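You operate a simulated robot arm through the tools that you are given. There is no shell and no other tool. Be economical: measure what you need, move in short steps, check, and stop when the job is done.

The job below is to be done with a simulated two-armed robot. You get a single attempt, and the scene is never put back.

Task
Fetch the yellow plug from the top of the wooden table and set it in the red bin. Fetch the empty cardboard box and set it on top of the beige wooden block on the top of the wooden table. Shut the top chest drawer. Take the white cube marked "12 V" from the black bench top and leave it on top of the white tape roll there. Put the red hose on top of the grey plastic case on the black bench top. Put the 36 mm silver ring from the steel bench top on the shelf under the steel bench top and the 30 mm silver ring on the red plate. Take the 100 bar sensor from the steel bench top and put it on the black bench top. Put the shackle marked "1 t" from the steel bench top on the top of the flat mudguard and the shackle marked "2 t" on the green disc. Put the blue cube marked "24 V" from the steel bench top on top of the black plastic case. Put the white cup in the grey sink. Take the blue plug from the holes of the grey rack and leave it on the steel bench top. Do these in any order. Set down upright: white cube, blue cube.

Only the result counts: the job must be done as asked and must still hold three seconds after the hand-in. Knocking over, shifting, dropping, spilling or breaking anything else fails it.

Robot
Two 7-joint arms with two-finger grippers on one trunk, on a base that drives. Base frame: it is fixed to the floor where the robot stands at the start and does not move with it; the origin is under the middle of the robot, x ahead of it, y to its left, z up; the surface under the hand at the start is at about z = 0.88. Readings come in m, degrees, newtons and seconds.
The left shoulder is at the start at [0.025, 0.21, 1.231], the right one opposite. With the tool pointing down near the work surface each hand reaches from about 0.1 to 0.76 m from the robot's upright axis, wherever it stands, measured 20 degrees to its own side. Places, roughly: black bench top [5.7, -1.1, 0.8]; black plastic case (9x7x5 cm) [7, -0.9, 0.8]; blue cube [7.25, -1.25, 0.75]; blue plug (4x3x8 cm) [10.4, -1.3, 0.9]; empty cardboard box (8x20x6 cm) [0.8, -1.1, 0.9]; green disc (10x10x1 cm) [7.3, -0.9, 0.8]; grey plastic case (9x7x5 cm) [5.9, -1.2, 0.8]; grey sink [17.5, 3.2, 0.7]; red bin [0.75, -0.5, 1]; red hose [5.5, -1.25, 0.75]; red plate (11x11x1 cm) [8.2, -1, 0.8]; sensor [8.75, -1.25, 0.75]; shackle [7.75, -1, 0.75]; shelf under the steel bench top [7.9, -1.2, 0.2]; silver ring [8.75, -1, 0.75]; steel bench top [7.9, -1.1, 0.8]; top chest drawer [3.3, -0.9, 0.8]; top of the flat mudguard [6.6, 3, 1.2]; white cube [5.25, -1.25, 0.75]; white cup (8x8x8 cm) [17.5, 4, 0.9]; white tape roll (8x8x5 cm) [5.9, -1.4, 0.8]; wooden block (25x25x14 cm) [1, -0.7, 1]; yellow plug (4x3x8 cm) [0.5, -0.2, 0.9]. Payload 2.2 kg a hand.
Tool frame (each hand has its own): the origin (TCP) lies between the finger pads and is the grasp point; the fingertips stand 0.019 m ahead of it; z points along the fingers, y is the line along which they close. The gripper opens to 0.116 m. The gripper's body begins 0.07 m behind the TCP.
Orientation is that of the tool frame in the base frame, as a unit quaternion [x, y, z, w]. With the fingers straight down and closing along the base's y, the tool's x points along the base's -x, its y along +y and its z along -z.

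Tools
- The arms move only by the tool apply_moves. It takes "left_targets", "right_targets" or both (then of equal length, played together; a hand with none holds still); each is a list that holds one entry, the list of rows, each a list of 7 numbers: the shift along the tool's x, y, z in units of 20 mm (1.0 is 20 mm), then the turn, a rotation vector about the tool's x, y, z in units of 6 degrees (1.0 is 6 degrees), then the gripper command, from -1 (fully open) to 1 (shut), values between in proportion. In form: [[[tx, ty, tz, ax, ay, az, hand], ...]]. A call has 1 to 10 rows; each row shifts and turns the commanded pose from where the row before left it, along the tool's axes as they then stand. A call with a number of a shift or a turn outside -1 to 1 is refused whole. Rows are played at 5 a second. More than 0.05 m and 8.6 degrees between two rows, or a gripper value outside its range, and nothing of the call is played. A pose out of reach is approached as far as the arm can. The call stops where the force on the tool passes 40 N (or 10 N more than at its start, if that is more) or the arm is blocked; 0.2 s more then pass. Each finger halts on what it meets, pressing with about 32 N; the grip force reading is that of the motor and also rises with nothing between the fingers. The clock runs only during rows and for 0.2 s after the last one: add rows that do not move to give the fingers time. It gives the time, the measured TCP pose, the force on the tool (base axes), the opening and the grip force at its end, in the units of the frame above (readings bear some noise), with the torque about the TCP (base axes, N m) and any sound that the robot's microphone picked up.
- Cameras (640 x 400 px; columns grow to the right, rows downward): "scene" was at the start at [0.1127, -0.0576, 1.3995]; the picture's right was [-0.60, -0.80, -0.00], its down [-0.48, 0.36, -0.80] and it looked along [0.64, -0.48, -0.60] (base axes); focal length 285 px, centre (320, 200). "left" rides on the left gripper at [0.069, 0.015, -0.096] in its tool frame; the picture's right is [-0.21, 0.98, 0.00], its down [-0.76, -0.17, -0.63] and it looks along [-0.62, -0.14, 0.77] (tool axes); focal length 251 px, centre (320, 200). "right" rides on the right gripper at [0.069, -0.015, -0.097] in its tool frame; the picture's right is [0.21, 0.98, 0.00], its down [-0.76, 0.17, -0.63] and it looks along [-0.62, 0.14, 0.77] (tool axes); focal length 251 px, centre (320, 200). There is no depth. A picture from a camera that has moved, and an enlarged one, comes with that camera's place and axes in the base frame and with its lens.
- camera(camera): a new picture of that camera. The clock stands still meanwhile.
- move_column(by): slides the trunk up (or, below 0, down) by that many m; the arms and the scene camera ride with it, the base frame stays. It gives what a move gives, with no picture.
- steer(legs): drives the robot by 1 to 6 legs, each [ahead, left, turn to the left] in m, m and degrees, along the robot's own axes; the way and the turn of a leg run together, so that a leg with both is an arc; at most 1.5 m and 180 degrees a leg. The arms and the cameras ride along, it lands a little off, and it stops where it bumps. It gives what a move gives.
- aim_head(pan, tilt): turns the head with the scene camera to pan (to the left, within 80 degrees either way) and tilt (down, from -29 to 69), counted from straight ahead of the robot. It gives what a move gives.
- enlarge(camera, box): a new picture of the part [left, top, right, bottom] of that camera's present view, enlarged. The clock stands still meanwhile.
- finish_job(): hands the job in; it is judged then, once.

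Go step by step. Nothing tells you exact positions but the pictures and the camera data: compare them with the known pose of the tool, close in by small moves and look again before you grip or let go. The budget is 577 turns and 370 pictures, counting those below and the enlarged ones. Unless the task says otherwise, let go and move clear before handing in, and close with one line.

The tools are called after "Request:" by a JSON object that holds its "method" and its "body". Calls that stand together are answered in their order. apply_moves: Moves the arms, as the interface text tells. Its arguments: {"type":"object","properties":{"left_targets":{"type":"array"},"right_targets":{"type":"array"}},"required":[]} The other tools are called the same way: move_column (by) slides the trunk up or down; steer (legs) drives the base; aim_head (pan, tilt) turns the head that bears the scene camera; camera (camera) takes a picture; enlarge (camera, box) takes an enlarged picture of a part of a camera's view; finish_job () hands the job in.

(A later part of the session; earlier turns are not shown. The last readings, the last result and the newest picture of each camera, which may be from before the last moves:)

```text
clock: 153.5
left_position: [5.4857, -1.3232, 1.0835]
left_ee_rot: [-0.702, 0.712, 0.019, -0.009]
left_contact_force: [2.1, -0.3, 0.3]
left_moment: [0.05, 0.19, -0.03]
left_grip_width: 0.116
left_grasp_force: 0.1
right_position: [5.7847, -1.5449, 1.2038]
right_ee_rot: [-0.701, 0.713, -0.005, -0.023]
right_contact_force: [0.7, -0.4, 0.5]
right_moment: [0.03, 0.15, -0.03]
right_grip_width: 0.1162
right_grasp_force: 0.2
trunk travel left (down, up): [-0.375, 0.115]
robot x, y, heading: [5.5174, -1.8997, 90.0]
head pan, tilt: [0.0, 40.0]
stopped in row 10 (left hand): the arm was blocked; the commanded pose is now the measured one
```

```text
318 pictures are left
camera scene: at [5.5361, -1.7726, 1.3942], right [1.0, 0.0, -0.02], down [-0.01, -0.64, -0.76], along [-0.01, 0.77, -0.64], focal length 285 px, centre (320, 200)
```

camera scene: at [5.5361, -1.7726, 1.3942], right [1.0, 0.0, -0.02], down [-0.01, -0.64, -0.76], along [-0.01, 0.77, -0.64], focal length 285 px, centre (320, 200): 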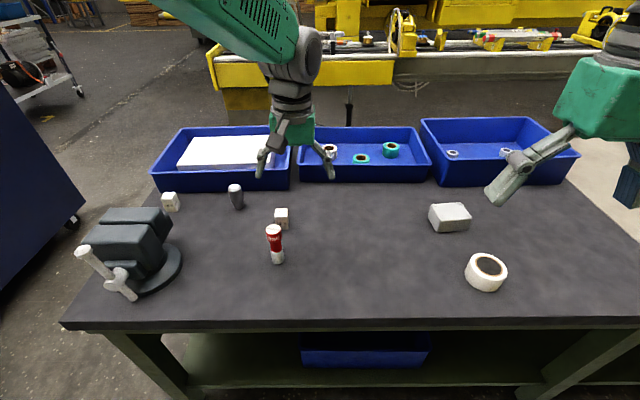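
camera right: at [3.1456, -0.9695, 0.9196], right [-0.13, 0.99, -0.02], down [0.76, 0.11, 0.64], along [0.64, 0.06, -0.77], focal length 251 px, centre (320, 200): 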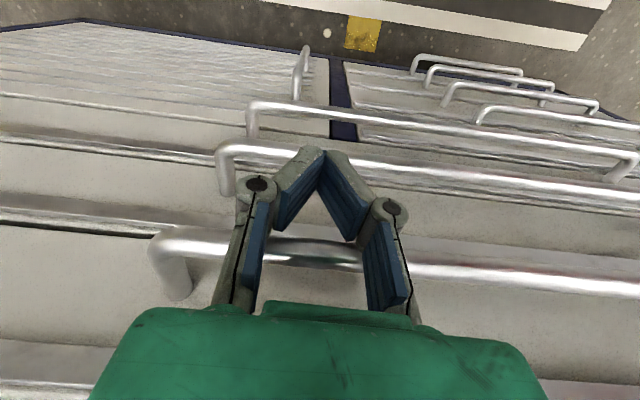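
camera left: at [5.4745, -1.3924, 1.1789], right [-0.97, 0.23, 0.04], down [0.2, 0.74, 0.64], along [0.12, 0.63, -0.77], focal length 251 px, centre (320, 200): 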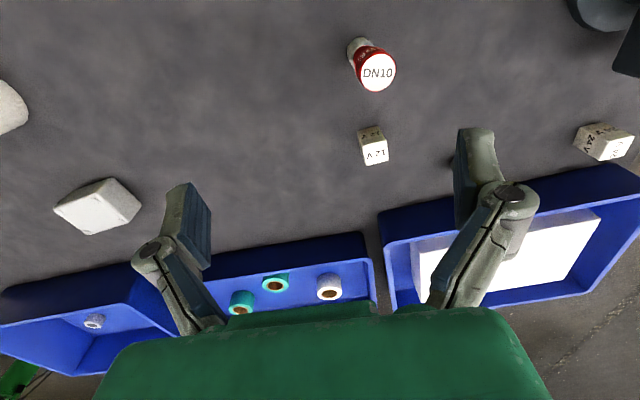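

The arm swayed; I let it settle and re-read.

Request:
{"method": "apply_moves", "body": {"left_targets": [[[0, 0, 0, 0, 0, 0, -1], [0, 0, 0, 0, 0, 0, -1], [0, 0, 0, 0, 0, 0, -1]]]}}

Request:
{"method": "camera", "body": {"camera": "left"}}

```text
clock: 154.3
left_position: [5.4537, -1.3204, 1.0801]
left_ee_rot: [-0.704, 0.71, 0.007, 0.001]
left_contact_force: [-0.6, -0.3, 0.1]
left_moment: [0.04, 0.0, -0.01]
left_grip_width: 0.1161
left_grasp_force: 0.0
right_position: [5.7506, -1.5425, 1.2084]
right_ee_rot: [-0.703, 0.711, -0.015, -0.013]
right_contact_force: [-0.4, -0.7, 0.6]
right_moment: [-0.02, -0.03, 0.02]
right_grip_width: 0.1158
right_grasp_force: 0.0
trunk travel left (down, up): [-0.375, 0.115]
robot x, y, heading: [5.5139, -1.8999, 90.1]
head pan, tilt: [0.0, 40.0]
```

```text
317 pictures are left
camera left: at [5.4401, -1.3898, 1.1765], right [-0.97, 0.22, 0.01], down [0.18, 0.75, 0.64], along [0.13, 0.63, -0.77], focal length 251 px, centre (320, 200)
```

left: 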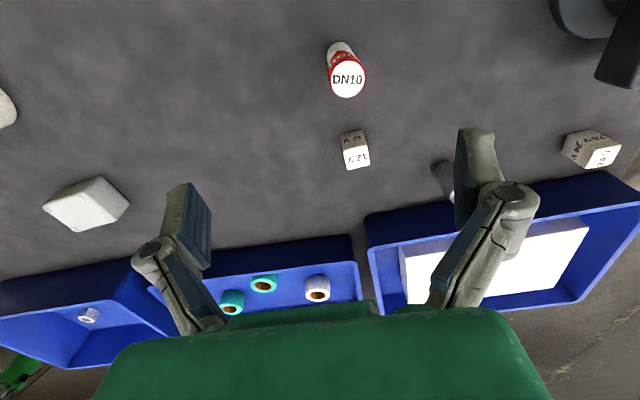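

Hose confirmed at (5.423, -1.325). I centre and descend halfway.

Request:
{"method": "apply_moves", "body": {"left_targets": [[[0.1, 0.75, 0, 0, 0, 0, -1], [0.1, 0.75, 0.5, 0, 0, 0, -1], [0, 0, 0.9, 0, 0, 0, -1], [0, 0, 0.9, 0, 0, 0, -1], [0, 0, 0.9, 0, 0, 0, -1], [0, 0, 0.9, 0, 0, 0, -1], [0, 0, 0, 0, 0, 0, -1], [0, 0, 0, 0, 0, 0, -1], [0, 0, 0, 0, 0, 0, -1]]]}}

Request:
{"method": "camera", "body": {"camera": "left"}}

```text
clock: 156.5
left_position: [5.4493, -1.3252, 1.0007]
left_ee_rot: [-0.702, 0.712, 0.013, -0.004]
left_contact_force: [1.0, 0.6, -0.8]
left_moment: [0.02, 0.05, 0.0]
left_grip_width: 0.116
left_grasp_force: 0.0
right_position: [5.7776, -1.5446, 1.2076]
right_ee_rot: [-0.701, 0.713, -0.007, -0.017]
right_contact_force: [0.2, 0.1, 0.6]
right_moment: [0.03, 0.0, 0.0]
right_grip_width: 0.1161
right_grasp_force: 0.0
trunk travel left (down, up): [-0.375, 0.115]
robot x, y, heading: [5.5221, -1.9017, 89.6]
head pan, tilt: [0.0, 40.0]
stopped in row 9 (left hand): the arm was blocked; the commanded pose is now the measured one
```

```text
316 pictures are left
camera left: at [5.4361, -1.3933, 1.096], right [-0.97, 0.23, 0.03], down [0.19, 0.75, 0.64], along [0.12, 0.63, -0.77], focal length 251 px, centre (320, 200)
```

left: 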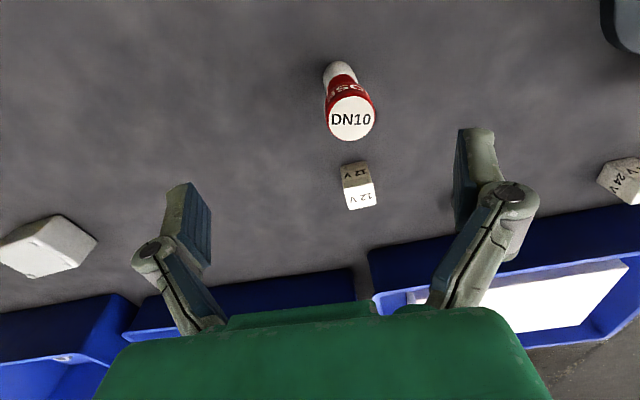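

Request:
{"method": "apply_moves", "body": {"left_targets": [[[0, 0, 0, 0, 0, 0, -1], [0, 0, 0, 0, 0, 0, -1], [0, 0, 0, 0, 0, 0, -1], [0, 0, 0, 0, 0, 0, -1], [0, 0, 0, 0, 0, 0, -1], [0, 0, 0, 0, 0, 0, -1]]]}}

Request:
{"method": "apply_moves", "body": {"left_targets": [[[0, 0, 0, 0, 0, 0, -1], [0, 0, 0, 0, 0, 0, -1]]]}}

```text
clock: 157.9
left_position: [5.4354, -1.325, 1.0007]
left_ee_rot: [-0.703, 0.711, 0.01, 0.001]
left_contact_force: [-0.1, 0.1, -0.3]
left_moment: [0.04, 0.0, 0.0]
left_grip_width: 0.116
left_grasp_force: 0.1
right_position: [5.762, -1.5448, 1.2068]
right_ee_rot: [-0.701, 0.713, -0.018, -0.018]
right_contact_force: [0.4, 1.0, 0.3]
right_moment: [0.0, 0.01, 0.06]
right_grip_width: 0.1158
right_grasp_force: 0.0
trunk travel left (down, up): [-0.375, 0.115]
robot x, y, heading: [5.5189, -1.8982, 89.6]
head pan, tilt: [0.0, 40.0]
```

```text
clock: 158.7
left_position: [5.3935, -1.3249, 1.0008]
left_ee_rot: [-0.706, 0.708, 0.001, 0.013]
left_contact_force: [-1.3, -0.6, 0.0]
left_moment: [-0.01, -0.05, 0.02]
left_grip_width: 0.1161
left_grasp_force: 0.0
right_position: [5.7163, -1.5478, 1.2142]
right_ee_rot: [-0.702, 0.711, -0.026, -0.005]
right_contact_force: [-0.6, -0.2, -1.2]
right_moment: [-0.03, -0.03, 0.0]
right_grip_width: 0.1161
right_grasp_force: 0.1
trunk travel left (down, up): [-0.375, 0.115]
robot x, y, heading: [5.5105, -1.8977, 89.9]
head pan, tilt: [0.0, 40.0]
stopped in row 2 (left hand): the arm was blocked; the commanded pose is now the measured one
```

The trunk is swinging sideways; I wait for it to die down.

Request:
{"method": "apply_moves", "body": {"left_targets": [[[0, 0, 0, 0, 0, 0, -1], [0, 0, 0, 0, 0, 0, -1], [0, 0, 0, 0, 0, 0, -1], [0, 0, 0, 0, 0, 0, -1], [0, 0, 0, 0, 0, 0, -1], [0, 0, 0, 0, 0, 0, -1], [0, 0, 0, 0, 0, 0, -1], [0, 0, 0, 0, 0, 0, -1], [0, 0, 0, 0, 0, 0, -1], [0, 0, 0, 0, 0, 0, -1]]]}}

Request:
{"method": "apply_moves", "body": {"left_targets": [[[0, 0, 0, 0, 0, 0, -1], [0, 0, 0, 0, 0, 0, -1], [0, 0, 0, 0, 0, 0, -1], [0, 0, 0, 0, 0, 0, -1], [0, 0, 0, 0, 0, 0, -1], [0, 0, 0, 0, 0, 0, -1], [0, 0, 0, 0, 0, 0, -1], [0, 0, 0, 0, 0, 0, -1], [0, 0, 0, 0, 0, 0, -1], [0, 0, 0, 0, 0, 0, -1]]]}}

Request:
{"method": "apply_moves", "body": {"left_targets": [[[0, 0, 0, 0, 0, 0, -1], [0, 0, 0, 0, 0, 0, -1], [0, 0, 0, 0, 0, 0, -1], [0, 0, 0, 0, 0, 0, -1], [0, 0, 0, 0, 0, 0, -1]]]}}

```text
clock: 161.1
left_position: [5.3941, -1.3288, 1.0016]
left_ee_rot: [-0.704, 0.71, 0.0, 0.014]
left_contact_force: [-1.2, 0.7, 0.9]
left_moment: [0.0, -0.14, 0.03]
left_grip_width: 0.1159
left_grasp_force: 0.0
right_position: [5.7144, -1.5512, 1.2186]
right_ee_rot: [-0.703, 0.711, -0.026, 0.0]
right_contact_force: [-1.2, -0.5, -0.4]
right_moment: [-0.02, -0.07, -0.03]
right_grip_width: 0.1162
right_grasp_force: 0.1
trunk travel left (down, up): [-0.375, 0.115]
robot x, y, heading: [5.5144, -1.8981, 89.7]
head pan, tilt: [0.0, 40.0]
stopped in row 10 (left hand): the arm was blocked; the commanded pose is now the measured one
```

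```text
clock: 163.3
left_position: [5.4296, -1.3285, 1.0022]
left_ee_rot: [-0.703, 0.711, 0.008, 0.006]
left_contact_force: [0.2, 1.2, -0.1]
left_moment: [-0.02, 0.09, 0.0]
left_grip_width: 0.1164
left_grasp_force: 0.0
right_position: [5.7533, -1.5519, 1.2075]
right_ee_rot: [-0.702, 0.712, -0.02, -0.016]
right_contact_force: [0.9, 0.0, 0.6]
right_moment: [0.0, 0.06, -0.02]
right_grip_width: 0.116
right_grasp_force: 0.1
trunk travel left (down, up): [-0.375, 0.115]
robot x, y, heading: [5.521, -1.8989, 89.7]
head pan, tilt: [0.0, 40.0]
```

```text
clock: 164.5
left_position: [5.4281, -1.3287, 1.0031]
left_ee_rot: [-0.702, 0.712, 0.009, 0.004]
left_contact_force: [1.9, 0.2, -0.1]
left_moment: [0.02, 0.1, 0.01]
left_grip_width: 0.1159
left_grasp_force: 0.1
right_position: [5.7521, -1.5509, 1.2118]
right_ee_rot: [-0.701, 0.713, -0.014, -0.011]
right_contact_force: [1.0, -0.2, -0.5]
right_moment: [0.0, 0.02, -0.04]
right_grip_width: 0.116
right_grasp_force: 0.0
trunk travel left (down, up): [-0.375, 0.115]
robot x, y, heading: [5.5191, -1.9001, 89.8]
head pan, tilt: [0.0, 40.0]
```

Request:
{"method": "apply_moves", "body": {"left_targets": [[[0, 0, 0, 0, 0, 0, -1], [0, 0, 0, 0, 0, 0, -1], [0, 0, 0, 0, 0, 0, -1], [0, 0, 0, 0, 0, 0, -1], [0, 0, 0, 0, 0, 0, -1], [0, 0, 0, 0, 0, 0, -1], [0, 0, 0, 0, 0, 0, -1], [0, 0, 0, 0, 0, 0, -1], [0, 0, 0, 0, 0, 0, -1], [0, 0, 0, 0, 0, 0, -1]]]}}

Request:
{"method": "apply_moves", "body": {"left_targets": [[[0, 0, 0, 0, 0, 0, -1], [0, 0, 0, 0, 0, 0, -1]]]}}

Request:
{"method": "apply_moves", "body": {"left_targets": [[[0, 0, 0, 0, 0, 0, -1], [0, 0, 0, 0, 0, 0, -1]]]}}

Request:
{"method": "apply_moves", "body": {"left_targets": [[[0, 0, 0, 0, 0, 0, -1], [0, 0, 0, 0, 0, 0, -1]]]}}

```text
clock: 166.7
left_position: [5.3896, -1.3297, 0.9993]
left_ee_rot: [-0.704, 0.71, -0.002, 0.016]
left_contact_force: [-0.8, -0.7, -0.1]
left_moment: [0.01, -0.12, 0.04]
left_grip_width: 0.1159
left_grasp_force: 0.0
right_position: [5.7094, -1.5505, 1.2151]
right_ee_rot: [-0.702, 0.712, -0.032, -0.004]
right_contact_force: [-1.5, 0.4, -0.8]
right_moment: [0.0, -0.06, -0.02]
right_grip_width: 0.116
right_grasp_force: 0.0
trunk travel left (down, up): [-0.375, 0.115]
robot x, y, heading: [5.5141, -1.8982, 89.6]
head pan, tilt: [0.0, 40.0]
```

```text
clock: 167.3
left_position: [5.3959, -1.3284, 1.0009]
left_ee_rot: [-0.704, 0.711, -0.001, 0.014]
left_contact_force: [-0.6, -0.3, 0.8]
left_moment: [0.01, -0.03, 0.0]
left_grip_width: 0.116
left_grasp_force: 0.1
right_position: [5.7147, -1.551, 1.2176]
right_ee_rot: [-0.703, 0.711, -0.023, 0.0]
right_contact_force: [0.6, 0.9, 0.0]
right_moment: [-0.03, -0.06, 0.0]
right_grip_width: 0.1163
right_grasp_force: 0.1
trunk travel left (down, up): [-0.375, 0.115]
robot x, y, heading: [5.513, -1.8993, 90.0]
head pan, tilt: [0.0, 40.0]
```

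```text
clock: 168.1
left_position: [5.4279, -1.3321, 1.0044]
left_ee_rot: [-0.702, 0.712, 0.008, 0.009]
left_contact_force: [0.1, 0.7, -1.2]
left_moment: [0.01, -0.02, 0.02]
left_grip_width: 0.1159
left_grasp_force: 0.2
right_position: [5.7509, -1.5561, 1.2117]
right_ee_rot: [-0.702, 0.712, -0.02, -0.012]
right_contact_force: [-0.9, -0.8, 0.2]
right_moment: [0.03, 0.0, 0.0]
right_grip_width: 0.1158
right_grasp_force: 0.1
trunk travel left (down, up): [-0.375, 0.115]
robot x, y, heading: [5.5261, -1.9009, 89.9]
head pan, tilt: [0.0, 40.0]
stopped in row 2 (left hand): the arm was blocked; the commanded pose is now the measured one
```

```text
clock: 168.9
left_position: [5.4598, -1.3343, 1.0067]
left_ee_rot: [-0.698, 0.716, 0.016, 0.004]
left_contact_force: [1.0, -1.0, -0.5]
left_moment: [0.01, 0.09, 0.0]
left_grip_width: 0.1161
left_grasp_force: 0.1
right_position: [5.7807, -1.5593, 1.2028]
right_ee_rot: [-0.699, 0.714, -0.019, -0.025]
right_contact_force: [-0.1, -0.2, 0.0]
right_moment: [0.01, 0.05, -0.03]
right_grip_width: 0.116
right_grasp_force: 0.0
trunk travel left (down, up): [-0.375, 0.115]
robot x, y, heading: [5.5345, -1.8993, 89.8]
head pan, tilt: [0.0, 40.0]
stopped in row 2 (left hand): the arm was blocked; the commanded pose is now the measured one
```

The sway persists while the arm is being commanded. I test whether it dies out during a pure head motion.

Request:
{"method": "aim_head", "body": {"pan": 10, "tilt": 50}}

Request:
{"method": "aim_head", "body": {"pan": -10, "tilt": 40}}

Request:
{"method": "aim_head", "body": {"pan": 10, "tilt": 50}}

Request:
{"method": "aim_head", "body": {"pan": 0, "tilt": 42}}

```text
clock: 169.6
left_position: [5.4631, -1.336, 1.007]
left_ee_rot: [-0.697, 0.717, 0.015, 0.003]
left_contact_force: [1.4, 0.1, -0.4]
left_moment: [0.04, 0.11, 0.01]
left_grip_width: 0.1159
left_grasp_force: 0.0
right_position: [5.7853, -1.559, 1.2014]
right_ee_rot: [-0.698, 0.715, -0.019, -0.029]
right_contact_force: [0.6, -0.8, 0.0]
right_moment: [0.02, 0.03, -0.02]
right_grip_width: 0.116
right_grasp_force: 0.2
trunk travel left (down, up): [-0.375, 0.115]
robot x, y, heading: [5.5377, -1.8967, 89.8]
head pan, tilt: [10.0, 50.0]
```

```text
clock: 170.5
left_position: [5.4563, -1.3341, 1.0048]
left_ee_rot: [-0.699, 0.715, 0.014, 0.005]
left_contact_force: [-0.6, 0.3, 0.5]
left_moment: [-0.01, 0.08, -0.01]
left_grip_width: 0.1162
left_grasp_force: 0.0
right_position: [5.7774, -1.5587, 1.2014]
right_ee_rot: [-0.699, 0.714, -0.022, -0.027]
right_contact_force: [0.9, 0.1, -0.8]
right_moment: [0.01, 0.03, -0.03]
right_grip_width: 0.1162
right_grasp_force: 0.0
trunk travel left (down, up): [-0.375, 0.115]
robot x, y, heading: [5.5347, -1.8999, 89.7]
head pan, tilt: [-10.0, 40.0]
```

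```text
clock: 171.3
left_position: [5.4458, -1.3345, 1.0059]
left_ee_rot: [-0.699, 0.715, 0.012, 0.009]
left_contact_force: [-0.1, -0.3, -1.6]
left_moment: [0.0, -0.02, 0.01]
left_grip_width: 0.1159
left_grasp_force: 0.0
right_position: [5.7671, -1.5591, 1.2027]
right_ee_rot: [-0.699, 0.714, -0.026, -0.025]
right_contact_force: [0.3, 1.0, 0.8]
right_moment: [0.0, 0.01, 0.04]
right_grip_width: 0.116
right_grasp_force: 0.0
trunk travel left (down, up): [-0.375, 0.115]
robot x, y, heading: [5.5305, -1.9007, 89.8]
head pan, tilt: [10.0, 50.0]
```

```text
clock: 172.0
left_position: [5.4171, -1.334, 1.004]
left_ee_rot: [-0.7, 0.714, 0.003, 0.015]
left_contact_force: [-2.4, 0.1, -0.7]
left_moment: [-0.03, -0.15, 0.01]
left_grip_width: 0.116
left_grasp_force: 0.0
right_position: [5.7358, -1.5586, 1.2086]
right_ee_rot: [-0.7, 0.713, -0.033, -0.015]
right_contact_force: [-1.5, 0.6, -0.5]
right_moment: [-0.03, -0.1, 0.01]
right_grip_width: 0.116
right_grasp_force: 0.2
trunk travel left (down, up): [-0.375, 0.115]
robot x, y, heading: [5.5259, -1.8978, 90.0]
head pan, tilt: [0.0, 42.0]
```

Request:
{"method": "steer", "body": {"legs": [[-0.03, 0, 0]]}}

Request:
{"method": "aim_head", "body": {"pan": 0, "tilt": 52}}

Request:
{"method": "aim_head", "body": {"pan": 0, "tilt": 40}}

Request:
{"method": "aim_head", "body": {"pan": 0, "tilt": 52}}

Request:
{"method": "aim_head", "body": {"pan": 0, "tilt": 40}}

```text
clock: 172.8
left_position: [5.4129, -1.3604, 1.0006]
left_ee_rot: [-0.7, 0.714, 0.001, 0.015]
left_contact_force: [-0.8, 0.1, -0.6]
left_moment: [-0.02, -0.08, 0.01]
left_grip_width: 0.116
left_grasp_force: 0.0
right_position: [5.7301, -1.584, 1.2063]
right_ee_rot: [-0.699, 0.714, -0.034, -0.015]
right_contact_force: [-1.2, 0.7, -0.4]
right_moment: [-0.04, -0.14, 0.02]
right_grip_width: 0.1164
right_grasp_force: 0.0
trunk travel left (down, up): [-0.375, 0.115]
robot x, y, heading: [5.5266, -1.9267, 90.2]
head pan, tilt: [0.0, 42.0]
```

```text
clock: 173.6
left_position: [5.4175, -1.3677, 1.0054]
left_ee_rot: [-0.702, 0.712, 0.007, 0.015]
left_contact_force: [-1.4, -0.2, 0.3]
left_moment: [0.01, -0.06, -0.01]
left_grip_width: 0.116
left_grasp_force: 0.2
right_position: [5.7382, -1.5924, 1.2062]
right_ee_rot: [-0.7, 0.713, -0.032, -0.017]
right_contact_force: [-0.4, 0.7, -0.9]
right_moment: [-0.03, -0.03, -0.02]
right_grip_width: 0.1159
right_grasp_force: 0.0
trunk travel left (down, up): [-0.375, 0.115]
robot x, y, heading: [5.5234, -1.9314, 90.0]
head pan, tilt: [0.0, 52.0]
```

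```text
clock: 174.3
left_position: [5.4404, -1.3675, 1.0074]
left_ee_rot: [-0.7, 0.714, 0.012, 0.009]
left_contact_force: [0.6, 0.6, 0.4]
left_moment: [-0.01, 0.05, -0.01]
left_grip_width: 0.1161
left_grasp_force: 0.1
right_position: [5.7629, -1.5939, 1.2031]
right_ee_rot: [-0.701, 0.713, -0.023, -0.024]
right_contact_force: [0.7, 0.3, -0.7]
right_moment: [0.04, 0.01, -0.03]
right_grip_width: 0.1159
right_grasp_force: 0.0
trunk travel left (down, up): [-0.375, 0.115]
robot x, y, heading: [5.5265, -1.9287, 89.7]
head pan, tilt: [0.0, 40.0]
```

```text
clock: 175.1
left_position: [5.4545, -1.3677, 1.0083]
left_ee_rot: [-0.699, 0.715, 0.016, 0.004]
left_contact_force: [1.2, 0.0, -0.4]
left_moment: [-0.01, 0.11, 0.03]
left_grip_width: 0.116
left_grasp_force: 0.1
right_position: [5.7794, -1.5927, 1.1992]
right_ee_rot: [-0.7, 0.714, -0.022, -0.029]
right_contact_force: [1.7, -0.5, 0.5]
right_moment: [0.02, 0.14, -0.05]
right_grip_width: 0.1159
right_grasp_force: 0.1
trunk travel left (down, up): [-0.375, 0.115]
robot x, y, heading: [5.5319, -1.9263, 89.8]
head pan, tilt: [0.0, 52.0]
```

```text
clock: 175.8
left_position: [5.4464, -1.3677, 1.008]
left_ee_rot: [-0.699, 0.715, 0.014, 0.007]
left_contact_force: [-0.6, -0.4, -0.8]
left_moment: [0.02, 0.03, -0.02]
left_grip_width: 0.1162
left_grasp_force: 0.1
right_position: [5.7698, -1.5929, 1.1993]
right_ee_rot: [-0.7, 0.713, -0.026, -0.029]
right_contact_force: [-0.5, 0.3, -0.1]
right_moment: [0.0, 0.02, 0.03]
right_grip_width: 0.1159
right_grasp_force: 0.1
trunk travel left (down, up): [-0.375, 0.115]
robot x, y, heading: [5.5283, -1.9301, 89.7]
head pan, tilt: [0.0, 40.0]
```

The trunk sways slowly like a tall mast; lowering the column should stiffen it. I raise the left hand and lower the trunk by 0.2 m.

Request:
{"method": "apply_moves", "body": {"left_targets": [[[0, 0, -1, 0, 0, 0, -1], [0, 0, -1, 0, 0, 0, -1], [0, 0, -1, 0, 0, 0, -1], [0, 0, -1, 0, 0, 0, -1], [0, 0, -1, 0, 0, 0, -1], [0, 0, -1, 0, 0, 0, -1], [0, 0, -1, 0, 0, 0, -1], [0, 0, -1, 0, 0, 0, -1], [0, 0, -1, 0, 0, 0, -1], [0, 0, -1, 0, 0, 0, -1]]]}}

Request:
{"method": "move_column", "body": {"by": -0.2}}

Request:
{"method": "aim_head", "body": {"pan": 0, "tilt": 52}}

Request:
{"method": "aim_head", "body": {"pan": 0, "tilt": 40}}

Request:
{"method": "aim_head", "body": {"pan": 0, "tilt": 52}}

Request:
{"method": "aim_head", "body": {"pan": 0, "tilt": 40}}

```text
clock: 178.0
left_position: [5.4251, -1.3726, 1.206]
left_ee_rot: [-0.701, 0.713, 0.008, 0.012]
left_contact_force: [-0.1, 0.4, 0.2]
left_moment: [0.0, 0.02, 0.01]
left_grip_width: 0.1161
left_grasp_force: 0.1
right_position: [5.7464, -1.5925, 1.207]
right_ee_rot: [-0.7, 0.713, -0.028, -0.018]
right_contact_force: [-0.1, -0.5, 0.5]
right_moment: [-0.03, -0.05, -0.02]
right_grip_width: 0.116
right_grasp_force: 0.1
trunk travel left (down, up): [-0.375, 0.115]
robot x, y, heading: [5.5276, -1.9309, 89.6]
head pan, tilt: [0.0, 40.0]
```

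```text
clock: 180.2
left_position: [5.443, -1.3731, 1.0072]
left_ee_rot: [-0.7, 0.714, 0.013, 0.007]
left_contact_force: [0.0, 0.7, -1.1]
left_moment: [-0.01, 0.08, -0.01]
left_grip_width: 0.1159
left_grasp_force: 0.1
right_position: [5.7636, -1.5935, 1.0003]
right_ee_rot: [-0.7, 0.714, -0.026, -0.027]
right_contact_force: [0.2, 0.2, 0.3]
right_moment: [0.01, 0.05, -0.02]
right_grip_width: 0.116
right_grasp_force: 0.1
trunk travel left (down, up): [-0.175, 0.315]
robot x, y, heading: [5.5308, -1.9313, 90.3]
head pan, tilt: [0.0, 40.0]
```

```text
clock: 180.9
left_position: [5.4288, -1.3734, 1.0057]
left_ee_rot: [-0.7, 0.714, 0.009, 0.012]
left_contact_force: [-0.3, 0.4, -0.3]
left_moment: [0.03, -0.02, 0.0]
left_grip_width: 0.1158
left_grasp_force: 0.2
right_position: [5.7523, -1.5928, 1.0042]
right_ee_rot: [-0.7, 0.713, -0.03, -0.022]
right_contact_force: [0.8, -0.3, 0.2]
right_moment: [-0.01, -0.01, 0.0]
right_grip_width: 0.1159
right_grasp_force: 0.1
trunk travel left (down, up): [-0.175, 0.315]
robot x, y, heading: [5.5236, -1.9285, 89.7]
head pan, tilt: [0.0, 52.0]
```

```text
clock: 181.6
left_position: [5.4183, -1.3739, 1.0053]
left_ee_rot: [-0.701, 0.713, 0.008, 0.013]
left_contact_force: [-1.1, 0.3, 0.3]
left_moment: [0.0, -0.12, -0.02]
left_grip_width: 0.116
left_grasp_force: 0.0
right_position: [5.7407, -1.5918, 1.0055]
right_ee_rot: [-0.7, 0.713, -0.032, -0.02]
right_contact_force: [-0.7, -0.1, 0.9]
right_moment: [0.02, -0.07, 0.02]
right_grip_width: 0.116
right_grasp_force: 0.0
trunk travel left (down, up): [-0.175, 0.315]
robot x, y, heading: [5.52, -1.9299, 90.1]
head pan, tilt: [0.0, 40.0]
```

```text
clock: 182.4
left_position: [5.4175, -1.3718, 1.0056]
left_ee_rot: [-0.702, 0.712, 0.006, 0.014]
left_contact_force: [-0.4, 1.0, 0.4]
left_moment: [0.02, -0.09, 0.0]
left_grip_width: 0.1159
left_grasp_force: 0.0
right_position: [5.7392, -1.5923, 1.0072]
right_ee_rot: [-0.701, 0.712, -0.032, -0.019]
right_contact_force: [-1.5, -0.3, 0.6]
right_moment: [-0.04, -0.06, 0.01]
right_grip_width: 0.1157
right_grasp_force: 0.0
trunk travel left (down, up): [-0.175, 0.315]
robot x, y, heading: [5.5237, -1.9277, 89.7]
head pan, tilt: [0.0, 52.0]
```

```text
clock: 183.1
left_position: [5.4213, -1.3722, 1.0048]
left_ee_rot: [-0.701, 0.713, 0.008, 0.013]
left_contact_force: [-0.5, 0.1, 1.2]
left_moment: [0.03, -0.06, 0.0]
left_grip_width: 0.1159
left_grasp_force: 0.0
right_position: [5.7449, -1.5926, 1.0063]
right_ee_rot: [-0.7, 0.713, -0.03, -0.018]
right_contact_force: [-0.5, 0.3, -0.3]
right_moment: [0.01, -0.07, -0.02]
right_grip_width: 0.1162
right_grasp_force: 0.1
trunk travel left (down, up): [-0.175, 0.315]
robot x, y, heading: [5.5224, -1.9316, 90.0]
head pan, tilt: [0.0, 40.0]
```

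Much calmer now. I look again and close in.

Request:
{"method": "camera", "body": {"camera": "left"}}

```text
315 pictures are left
camera left: at [5.4055, -1.4432, 1.0996], right [-0.97, 0.23, 0.0], down [0.17, 0.73, 0.66], along [0.15, 0.64, -0.76], focal length 251 px, centre (320, 200)
```

left: 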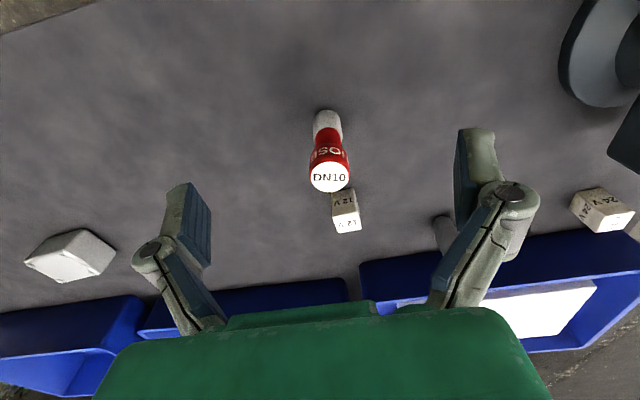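

Request:
{"method": "apply_moves", "body": {"left_targets": [[[-0.85, 0, 0, 0, 0.28, 0, -1], [-0.85, 0, 0, 0, 0, 0, -1], [-0.85, -0.1, 0.65, 0, 0, 0, -1], [0, 0, 1, 0, 0, 0, -1], [0, 0, 1, 0, 0, 0, -1], [0, 0, 1, 0, 0, 0, -1], [0, 0, 1, 0, 0, 0, -1], [0, 0, 1, 0, 0, 0, -1], [0, 0, 1, 0, 0, 0, -1], [0, 0, 0, 0, 0, 0, -1]]]}}

Request:
{"method": "camera", "body": {"camera": "left"}}

```text
clock: 185.3
left_position: [5.4456, -1.3224, 0.8731]
left_ee_rot: [-0.7, 0.715, 0.003, -0.003]
left_contact_force: [0.1, -0.2, 0.6]
left_moment: [0.01, 0.03, -0.02]
left_grip_width: 0.116
left_grasp_force: 0.1
right_position: [5.7627, -1.5938, 1.0014]
right_ee_rot: [-0.7, 0.713, -0.026, -0.025]
right_contact_force: [0.0, -0.3, 0.7]
right_moment: [0.02, 0.04, 0.01]
right_grip_width: 0.1158
right_grasp_force: 0.1
trunk travel left (down, up): [-0.175, 0.315]
robot x, y, heading: [5.5267, -1.9308, 89.5]
head pan, tilt: [0.0, 40.0]
```

```text
314 pictures are left
camera left: at [5.4309, -1.39, 0.9699], right [-0.97, 0.23, 0.01], down [0.19, 0.75, 0.63], along [0.14, 0.62, -0.78], focal length 251 px, centre (320, 200)
```

left: 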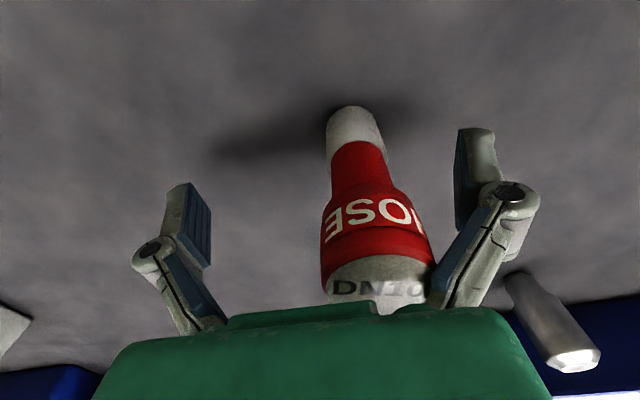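

Request:
{"method": "apply_moves", "body": {"left_targets": [[[0, 0.5, 0, 0, 0, 0, -1], [0, 0.5, 0, 0, 0, 0, -1]]]}}

Request:
{"method": "camera", "body": {"camera": "left"}}

```text
clock: 185.9
left_position: [5.4168, -1.3225, 0.8744]
left_ee_rot: [-0.7, 0.714, 0.0, 0.0]
left_contact_force: [-0.3, 0.3, 0.1]
left_moment: [0.01, -0.01, -0.01]
left_grip_width: 0.1161
left_grasp_force: 0.0
right_position: [5.7537, -1.5923, 1.0018]
right_ee_rot: [-0.7, 0.713, -0.028, -0.023]
right_contact_force: [-0.1, 0.2, -1.0]
right_moment: [0.0, 0.0, 0.0]
right_grip_width: 0.116
right_grasp_force: 0.1
trunk travel left (down, up): [-0.175, 0.315]
robot x, y, heading: [5.5283, -1.9288, 89.7]
head pan, tilt: [0.0, 40.0]
```

```text
313 pictures are left
camera left: at [5.4006, -1.3895, 0.9698], right [-0.97, 0.23, 0.0], down [0.18, 0.75, 0.63], along [0.15, 0.62, -0.77], focal length 251 px, centre (320, 200)
```

left: 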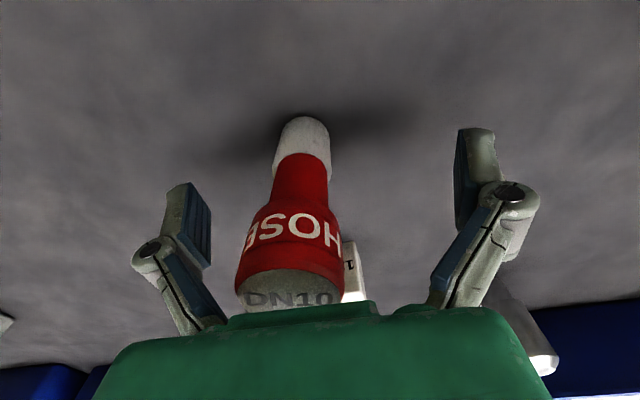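

Request:
{"method": "apply_moves", "body": {"left_targets": [[[0, -0.45, 0, 0, 0, 0, 0], [0, 0, 0, 0, 0, 0, 1], [0, 0, 0, 0, 0, 0, 1], [0, 0, 0, 0, 0, 0, 1]]]}}

Request:
{"method": "camera", "body": {"camera": "left"}}

```text
clock: 186.9
left_position: [5.4258, -1.323, 0.8732]
left_ee_rot: [-0.701, 0.713, 0.003, -0.001]
left_contact_force: [-5.9, -0.4, 6.3]
left_moment: [0.01, 0.15, -0.03]
left_grip_width: 0.0312
left_grasp_force: 31.4
right_position: [5.7545, -1.5922, 1.0025]
right_ee_rot: [-0.7, 0.713, -0.027, -0.023]
right_contact_force: [-0.9, -0.6, -0.4]
right_moment: [0.0, -0.02, 0.0]
right_grip_width: 0.1161
right_grasp_force: 0.1
trunk travel left (down, up): [-0.175, 0.315]
robot x, y, heading: [5.524, -1.9281, 89.9]
head pan, tilt: [0.0, 40.0]
```

```text
312 pictures are left
camera left: at [5.4102, -1.39, 0.9705], right [-0.97, 0.23, 0.01], down [0.18, 0.75, 0.63], along [0.14, 0.62, -0.77], focal length 251 px, centre (320, 200)
```

left: 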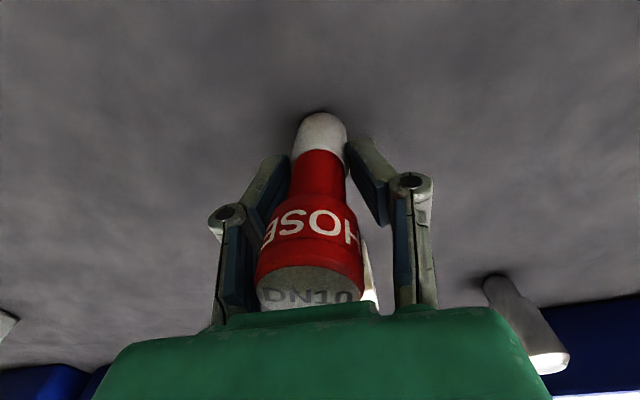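

Hose gripped. I lift it and drive right to the grey case.

Request:
{"method": "apply_moves", "body": {"left_targets": [[[0, 0, -1, 0, 0, 0, 1], [0, 0, -1, 0, 0, 0, 1], [0, 0, -1, 0, 0, 0, 1], [0, 0, -1, 0, 0, 0, 1], [0, 0, -1, 0, 0, 0, 1], [0, 0, -1, 0, 0, 0, 1], [0, 0, -1, 0, 0, 0, 1]]]}}

Request:
{"method": "steer", "body": {"legs": [[0.02, -0.47, 0]]}}

Request:
{"method": "aim_head", "body": {"pan": 15, "tilt": 42}}

Request:
{"method": "camera", "body": {"camera": "scene"}}

Request:
{"method": "camera", "body": {"camera": "left"}}

```text
clock: 188.5
left_position: [5.4269, -1.3217, 1.0131]
left_ee_rot: [-0.7, 0.714, 0.001, -0.001]
left_contact_force: [-0.3, -0.1, -3.2]
left_moment: [0.01, -0.02, 0.04]
left_grip_width: 0.0311
left_grasp_force: 31.7
right_position: [5.7554, -1.5934, 1.0033]
right_ee_rot: [-0.7, 0.714, -0.027, -0.023]
right_contact_force: [0.6, 0.5, 0.2]
right_moment: [0.0, 0.01, 0.0]
right_grip_width: 0.1158
right_grasp_force: 0.1
trunk travel left (down, up): [-0.175, 0.315]
robot x, y, heading: [5.5249, -1.9254, 89.9]
head pan, tilt: [0.0, 40.0]
```

```text
clock: 191.4
left_position: [5.8928, -1.3019, 1.0116]
left_ee_rot: [-0.7, 0.714, -0.004, 0.004]
left_contact_force: [0.0, 0.0, -3.8]
left_moment: [-0.04, -0.01, -0.01]
left_grip_width: 0.031
left_grasp_force: 32.1
right_position: [6.222, -1.5745, 1.0046]
right_ee_rot: [-0.699, 0.714, -0.032, -0.018]
right_contact_force: [1.2, 0.1, 0.5]
right_moment: [0.0, 0.03, 0.02]
right_grip_width: 0.1161
right_grasp_force: 0.2
trunk travel left (down, up): [-0.175, 0.315]
robot x, y, heading: [6.0043, -1.9122, 89.8]
head pan, tilt: [0.0, 40.0]
```

```text
clock: 192.2
left_position: [5.892, -1.3046, 1.0144]
left_ee_rot: [-0.701, 0.713, 0.0, 0.003]
left_contact_force: [0.1, -0.8, -3.4]
left_moment: [0.04, -0.03, 0.01]
left_grip_width: 0.031
left_grasp_force: 31.8
right_position: [6.2222, -1.577, 1.0032]
right_ee_rot: [-0.7, 0.713, -0.034, -0.022]
right_contact_force: [0.4, 0.4, 0.1]
right_moment: [-0.03, 0.0, -0.01]
right_grip_width: 0.116
right_grasp_force: 0.1
trunk travel left (down, up): [-0.175, 0.315]
robot x, y, heading: [5.9984, -1.9105, 89.9]
head pan, tilt: [15.0, 42.0]
```

```text
311 pictures are left
camera scene: at [5.9718, -1.7864, 1.1912], right [0.97, 0.25, 0.01], down [0.18, -0.65, -0.74], along [-0.18, 0.72, -0.67], focal length 285 px, centre (320, 200)
```

scene: 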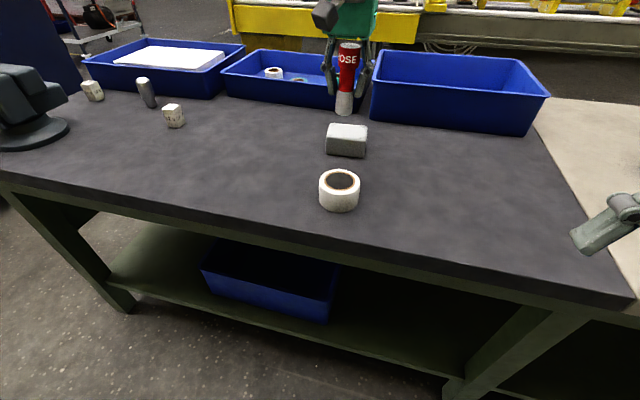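

```text
310 pictures are left
camera left: at [5.8762, -1.3728, 1.1096], right [-0.97, 0.23, -0.01], down [0.18, 0.75, 0.64], along [0.15, 0.62, -0.77], focal length 251 px, centre (320, 200)
```

left: 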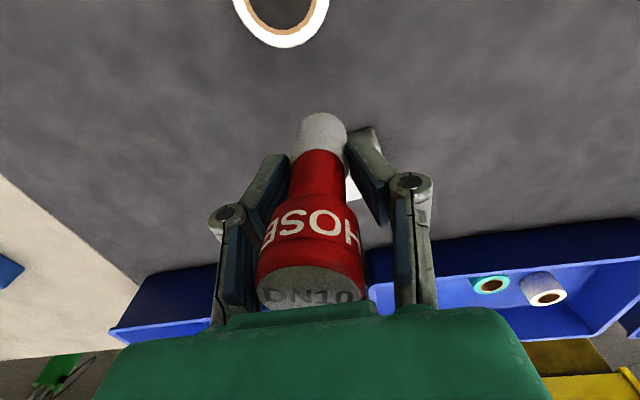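

Case top centre is about (5.887, -1.18). I move the hose over it.

Request:
{"method": "apply_moves", "body": {"left_targets": [[[-0.78, 0, 0, 0, 0, 0, 1], [-0.78, 0, 0, 0, 0, 0, 1], [-0.78, 0, 0, 0, 0, 0, 1], [-0.78, 0, 0, 0, 0, 0, 1], [-0.78, 0, 0, 0, 0, 0, 1], [-0.78, 0, 0, 0, 0, 0, 1], [-0.78, 0, 0, 0, 0, 0, 1], [-0.78, 0, 0, 0, 0, 0, 1], [0, 0, 0, 0, 0, 0, 1], [0, 0, 0, 0, 0, 0, 1]]]}}

Request:
{"method": "enlarge", "body": {"camera": "scene", "box": [240, 50, 440, 175]}}

Request:
{"method": "camera", "body": {"camera": "left"}}

```text
clock: 194.3
left_position: [5.9082, -1.2338, 1.013]
left_ee_rot: [-0.699, 0.715, 0.002, -0.001]
left_contact_force: [0.4, -0.2, -2.7]
left_moment: [0.0, 0.01, -0.04]
left_grip_width: 0.0309
left_grasp_force: 32.0
left hand out of reach, approached as far as the arm can: row 5, 6, 7, 8
right_position: [6.236, -1.5781, 0.9998]
right_ee_rot: [-0.7, 0.713, -0.03, -0.027]
right_contact_force: [0.4, -0.5, 0.4]
right_moment: [0.04, -0.01, -0.01]
right_grip_width: 0.116
right_grasp_force: 0.1
trunk travel left (down, up): [-0.175, 0.315]
robot x, y, heading: [6.0043, -1.9098, 89.9]
head pan, tilt: [15.0, 42.0]
```

```text
3.20 times, centred on (340, 112) of scene
camera zoom: at [5.9887, -1.7858, 1.1914], right [0.97, 0.25, -0.01], down [0.17, -0.65, -0.74], along [-0.19, 0.72, -0.67], focal length 913 px, centre (256, 480)
```

zoom: 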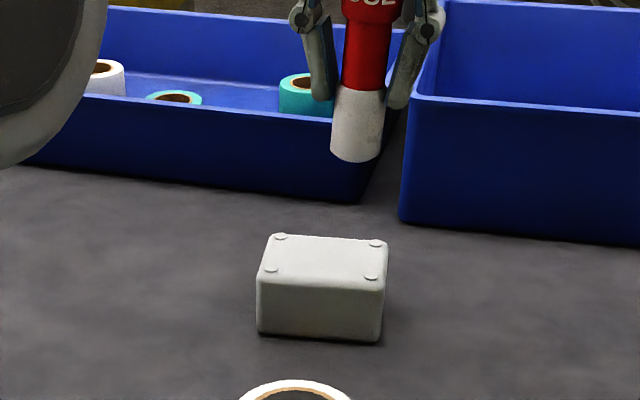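

```text
308 pictures are left
camera left: at [5.8932, -1.3017, 1.1093], right [-0.97, 0.23, 0.01], down [0.18, 0.75, 0.63], along [0.14, 0.62, -0.77], focal length 251 px, centre (320, 200)
```

left: 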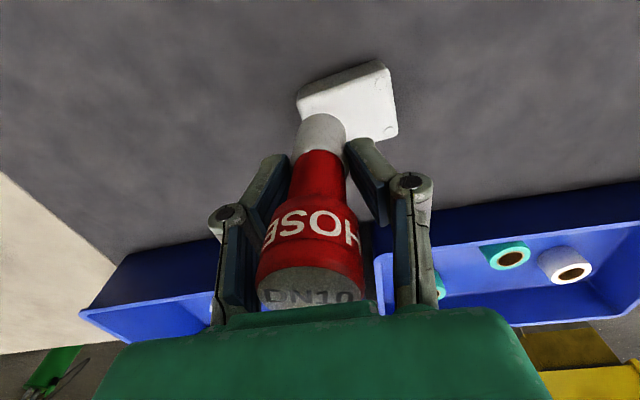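

The arm is at its reach; I drive in a little, which also fixes the sideways offset.

Request:
{"method": "steer", "body": {"legs": [[0.055, 0.02, 0]]}}

Request:
{"method": "apply_moves", "body": {"left_targets": [[[0, 0, 0.5, 0, 0, 0, 1], [0, 0, 0.5, 0, 0, 0, 1], [0, 0, 0.5, 0, 0, 0, 1], [0, 0, 0, 0, 0, 0, 1], [0, 0, 0, 0, 0, 0, 1], [0, 0, 0, 0, 0, 0, 1]]]}}

Request:
{"method": "enlarge", "body": {"camera": "scene", "box": [240, 50, 440, 175]}}

Request:
{"method": "camera", "body": {"camera": "left"}}

```text
clock: 195.3
left_position: [5.8949, -1.1808, 1.0131]
left_ee_rot: [-0.7, 0.714, 0.003, -0.004]
left_contact_force: [-0.5, 0.4, -3.9]
left_moment: [-0.01, 0.01, -0.01]
left_grip_width: 0.031
left_grasp_force: 32.0
right_position: [6.2222, -1.5221, 0.9987]
right_ee_rot: [-0.7, 0.713, -0.027, -0.028]
right_contact_force: [1.0, 1.0, 0.1]
right_moment: [-0.03, 0.01, 0.02]
right_grip_width: 0.1161
right_grasp_force: 0.1
trunk travel left (down, up): [-0.175, 0.315]
robot x, y, heading: [5.9866, -1.856, 89.8]
head pan, tilt: [15.0, 42.0]
```

```text
clock: 196.7
left_position: [5.8852, -1.1813, 0.9849]
left_ee_rot: [-0.699, 0.715, 0.002, 0.003]
left_contact_force: [-0.5, 0.7, -3.7]
left_moment: [0.05, -0.02, -0.01]
left_grip_width: 0.0312
left_grasp_force: 31.9
right_position: [6.2131, -1.527, 0.9992]
right_ee_rot: [-0.7, 0.713, -0.034, -0.028]
right_contact_force: [-0.4, -0.3, -0.6]
right_moment: [-0.02, -0.01, 0.03]
right_grip_width: 0.116
right_grasp_force: 0.0
trunk travel left (down, up): [-0.175, 0.315]
robot x, y, heading: [5.9888, -1.8564, 89.9]
head pan, tilt: [15.0, 42.0]
```

```text
3.20 times, centred on (340, 112) of scene
camera zoom: at [5.9622, -1.7316, 1.1913], right [0.97, 0.25, 0.0], down [0.17, -0.65, -0.74], along [-0.19, 0.72, -0.67], focal length 913 px, centre (256, 480)
```

zoom: 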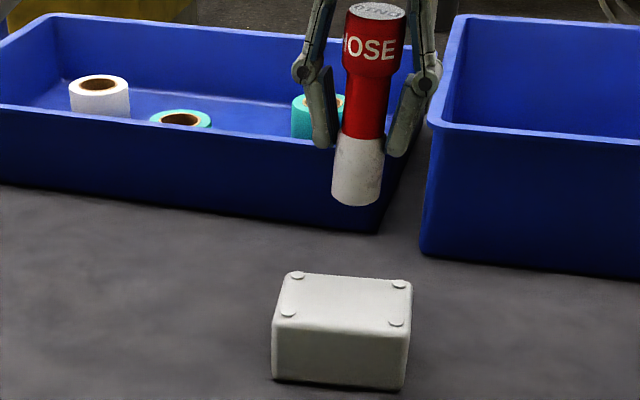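

```text
306 pictures are left
camera left: at [5.8694, -1.2493, 1.0809], right [-0.97, 0.23, 0.0], down [0.18, 0.75, 0.64], along [0.15, 0.62, -0.77], focal length 251 px, centre (320, 200)
```

left: 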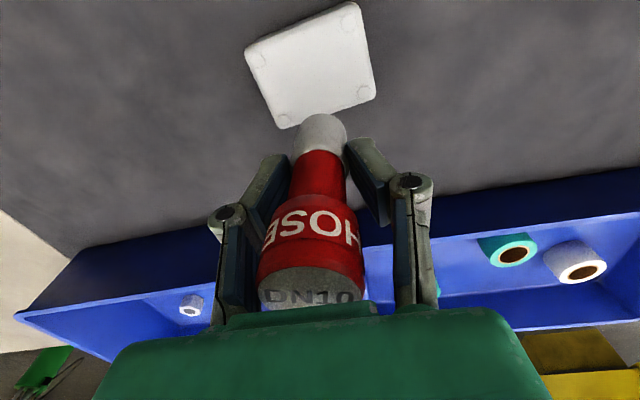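

Cross-checking both views: case top is at z≈0.875, and the hose should come back about 28 mm in y. I adjust and lower.

Request:
{"method": "apply_moves", "body": {"left_targets": [[[0.7, -0.1, 0, 0, 0, 0, 1], [0.7, -0.1, 0, 0, 0, 0, 1], [0, 0, 0.7, 0, 0, 0, 1], [0, 0, 0.7, 0, 0, 0, 1], [0, 0, 0.7, 0, 0, 0, 1], [0, 0, 0, 0, 0, 0, 1], [0, 0, 0, 0, 0, 0, 1]]]}}

Request:
{"method": "enlarge", "body": {"camera": "scene", "box": [240, 70, 440, 195]}}

Request:
{"method": "camera", "body": {"camera": "left"}}

```text
clock: 198.3
left_position: [5.8918, -1.2096, 0.9428]
left_ee_rot: [-0.699, 0.715, 0.003, 0.001]
left_contact_force: [0.1, -0.5, -3.7]
left_moment: [-0.01, 0.02, -0.01]
left_grip_width: 0.0311
left_grasp_force: 32.0
right_position: [6.2154, -1.5251, 0.9987]
right_ee_rot: [-0.7, 0.713, -0.033, -0.027]
right_contact_force: [0.5, -0.1, 0.5]
right_moment: [-0.01, 0.01, -0.04]
right_grip_width: 0.1157
right_grasp_force: 0.1
trunk travel left (down, up): [-0.175, 0.315]
robot x, y, heading: [5.9834, -1.858, 89.7]
head pan, tilt: [15.0, 42.0]
```

```text
3.20 times, centred on (340, 132) of scene
camera zoom: at [5.9665, -1.7317, 1.1914], right [0.97, 0.25, 0.0], down [0.17, -0.65, -0.74], along [-0.19, 0.72, -0.67], focal length 913 px, centre (256, 416)
```

zoom: 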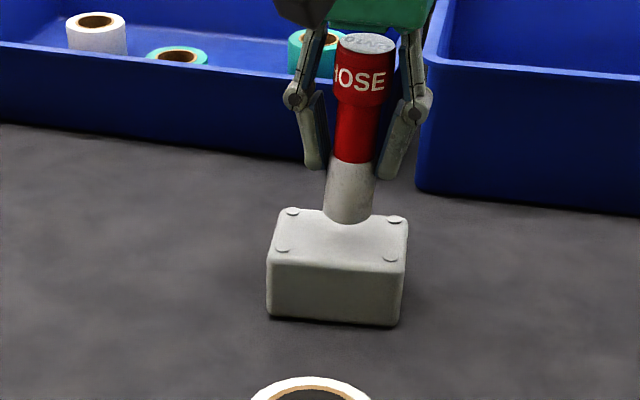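

```text
304 pictures are left
camera left: at [5.8762, -1.2778, 1.0389], right [-0.97, 0.23, 0.0], down [0.18, 0.75, 0.64], along [0.15, 0.62, -0.77], focal length 251 px, centre (320, 200)
```

left: 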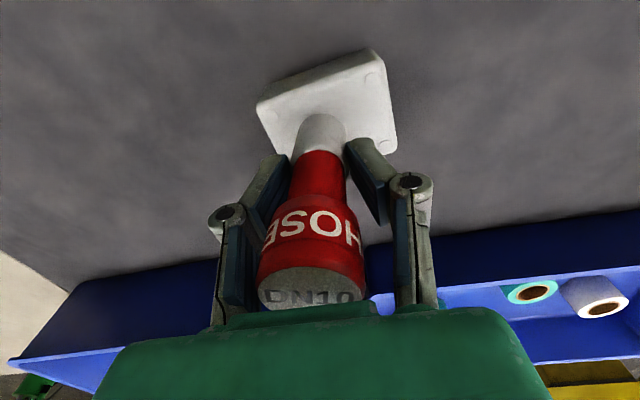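

Well aligned. I lower in small steps until contact.

Request:
{"method": "apply_moves", "body": {"left_targets": [[[0, 0, 0.3, 0, 0, 0, 1], [0, 0, 0.3, 0, 0, 0, 1], [0, 0, 0.25, 0, 0, 0, 1], [0, 0, 0, 0, 0, 0, 1]]]}}

Request:
{"method": "enlarge", "body": {"camera": "scene", "box": [280, 90, 400, 180]}}

```text
clock: 199.3
left_position: [5.8924, -1.2119, 0.925]
left_ee_rot: [-0.7, 0.715, 0.003, 0.001]
left_contact_force: [0.8, 0.3, -2.7]
left_moment: [0.0, -0.03, -0.01]
left_grip_width: 0.0307
left_grasp_force: 32.0
right_position: [6.216, -1.5256, 0.9986]
right_ee_rot: [-0.699, 0.713, -0.033, -0.028]
right_contact_force: [0.5, 0.5, -0.7]
right_moment: [0.01, 0.01, 0.0]
right_grip_width: 0.1158
right_grasp_force: 0.0
trunk travel left (down, up): [-0.175, 0.315]
robot x, y, heading: [5.9897, -1.8573, 90.0]
head pan, tilt: [15.0, 42.0]
```

```text
4.44 times, centred on (340, 135) of scene
camera zoom: at [5.9665, -1.7317, 1.1914], right [0.97, 0.25, 0.0], down [0.17, -0.65, -0.74], along [-0.19, 0.72, -0.67], focal length 1268 px, centre (231, 489)
```

zoom: 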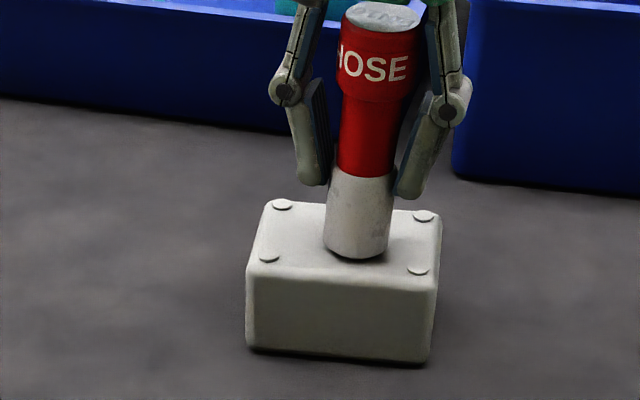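

Request:
{"method": "apply_moves", "body": {"left_targets": [[[0, 0.1, 0.12, 0, 0, 0, 1], [0, 0.1, 0.12, 0, 0, 0, 1], [0, 0.1, 0.1, 0, 0, 0, 1], [0, 0, 0, 0, 0, 0, 1]]]}}

```text
clock: 200.3
left_position: [5.8878, -1.2109, 0.9234]
left_ee_rot: [-0.699, 0.715, 0.007, 0.003]
left_contact_force: [9.6, 3.2, 28.6]
left_moment: [-0.14, -0.25, 0.05]
left_grip_width: 0.0308
left_grasp_force: 32.3
right_position: [6.2169, -1.5281, 1.0017]
right_ee_rot: [-0.7, 0.713, -0.03, -0.025]
right_contact_force: [0.1, -0.8, -0.2]
right_moment: [0.02, 0.0, -0.01]
right_grip_width: 0.1158
right_grasp_force: 0.1
trunk travel left (down, up): [-0.175, 0.315]
robot x, y, heading: [5.9891, -1.8582, 89.7]
head pan, tilt: [15.0, 42.0]
```

Contact. I ease off, open, and rise.

Request:
{"method": "apply_moves", "body": {"left_targets": [[[0, 0, -0.12, 0, 0, 0, 1], [0, 0, 0, 0, 0, 0, 0.2], [0, 0, 0, 0, 0, 0, -0.2], [0, 0, 0, 0, 0, 0, -0.7], [0, 0, -0.5, 0, 0, 0, -0.7], [0, 0, -1, 0, 0, 0, -0.7], [0, 0, -1, 0, 0, 0, -0.7], [0, 0, -1, 0, 0, 0, -0.7], [0, 0, -1, 0, 0, 0, -0.7], [0, 0, -1, 0, 0, 0, -0.7]]]}}

Request:
{"method": "apply_moves", "body": {"left_targets": [[[0, 0, -1, 0, 0, 0, -1], [0, 0, -1, 0, 0, 0, -1], [0, 0, -1, 0, 0, 0, -1]]]}}

Request:
{"method": "camera", "body": {"camera": "left"}}

Request:
{"method": "camera", "body": {"camera": "scene"}}

```text
clock: 202.5
left_position: [5.8871, -1.2113, 1.0304]
left_ee_rot: [-0.699, 0.715, 0.003, 0.001]
left_contact_force: [-0.4, 0.0, 0.3]
left_moment: [-0.03, -0.04, -0.02]
left_grip_width: 0.099
left_grasp_force: 0.0
right_position: [6.2168, -1.5259, 0.9994]
right_ee_rot: [-0.7, 0.713, -0.032, -0.029]
right_contact_force: [-1.2, -0.8, 0.3]
right_moment: [0.03, 0.0, 0.02]
right_grip_width: 0.116
right_grasp_force: 0.1
trunk travel left (down, up): [-0.175, 0.315]
robot x, y, heading: [5.9876, -1.8534, 89.8]
head pan, tilt: [15.0, 42.0]
```

```text
clock: 203.3
left_position: [5.8863, -1.2109, 1.0904]
left_ee_rot: [-0.7, 0.714, 0.003, 0.0]
left_contact_force: [-0.2, 0.7, -0.2]
left_moment: [0.0, 0.01, 0.0]
left_grip_width: 0.1161
left_grasp_force: 0.1
right_position: [6.2154, -1.526, 0.998]
right_ee_rot: [-0.7, 0.713, -0.032, -0.028]
right_contact_force: [0.2, -0.9, 0.0]
right_moment: [-0.02, -0.03, 0.01]
right_grip_width: 0.1162
right_grasp_force: 0.0
trunk travel left (down, up): [-0.175, 0.315]
robot x, y, heading: [5.9887, -1.8562, 89.6]
head pan, tilt: [15.0, 42.0]
```

```text
302 pictures are left
camera left: at [5.8712, -1.2785, 1.1868], right [-0.97, 0.23, 0.0], down [0.18, 0.75, 0.64], along [0.15, 0.62, -0.77], focal length 251 px, centre (320, 200)
```

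left: 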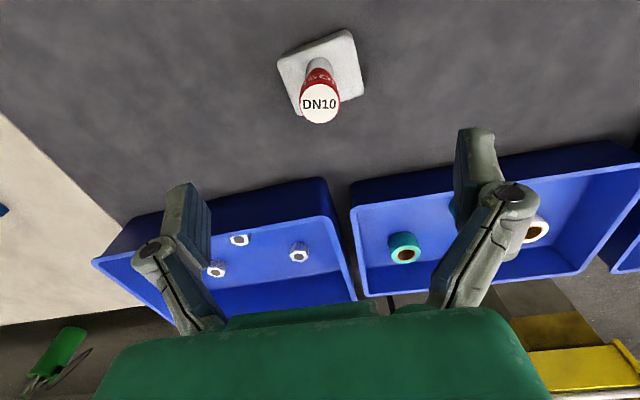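

```text
301 pictures are left
camera scene: at [5.9667, -1.7321, 1.1914], right [0.97, 0.25, 0.0], down [0.17, -0.65, -0.74], along [-0.19, 0.72, -0.67], focal length 285 px, centre (320, 200)
```

scene: 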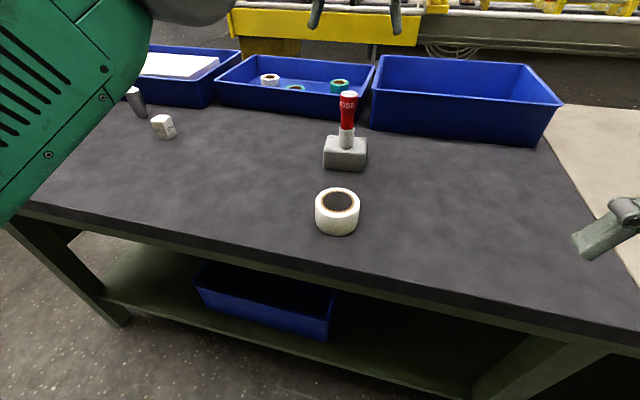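

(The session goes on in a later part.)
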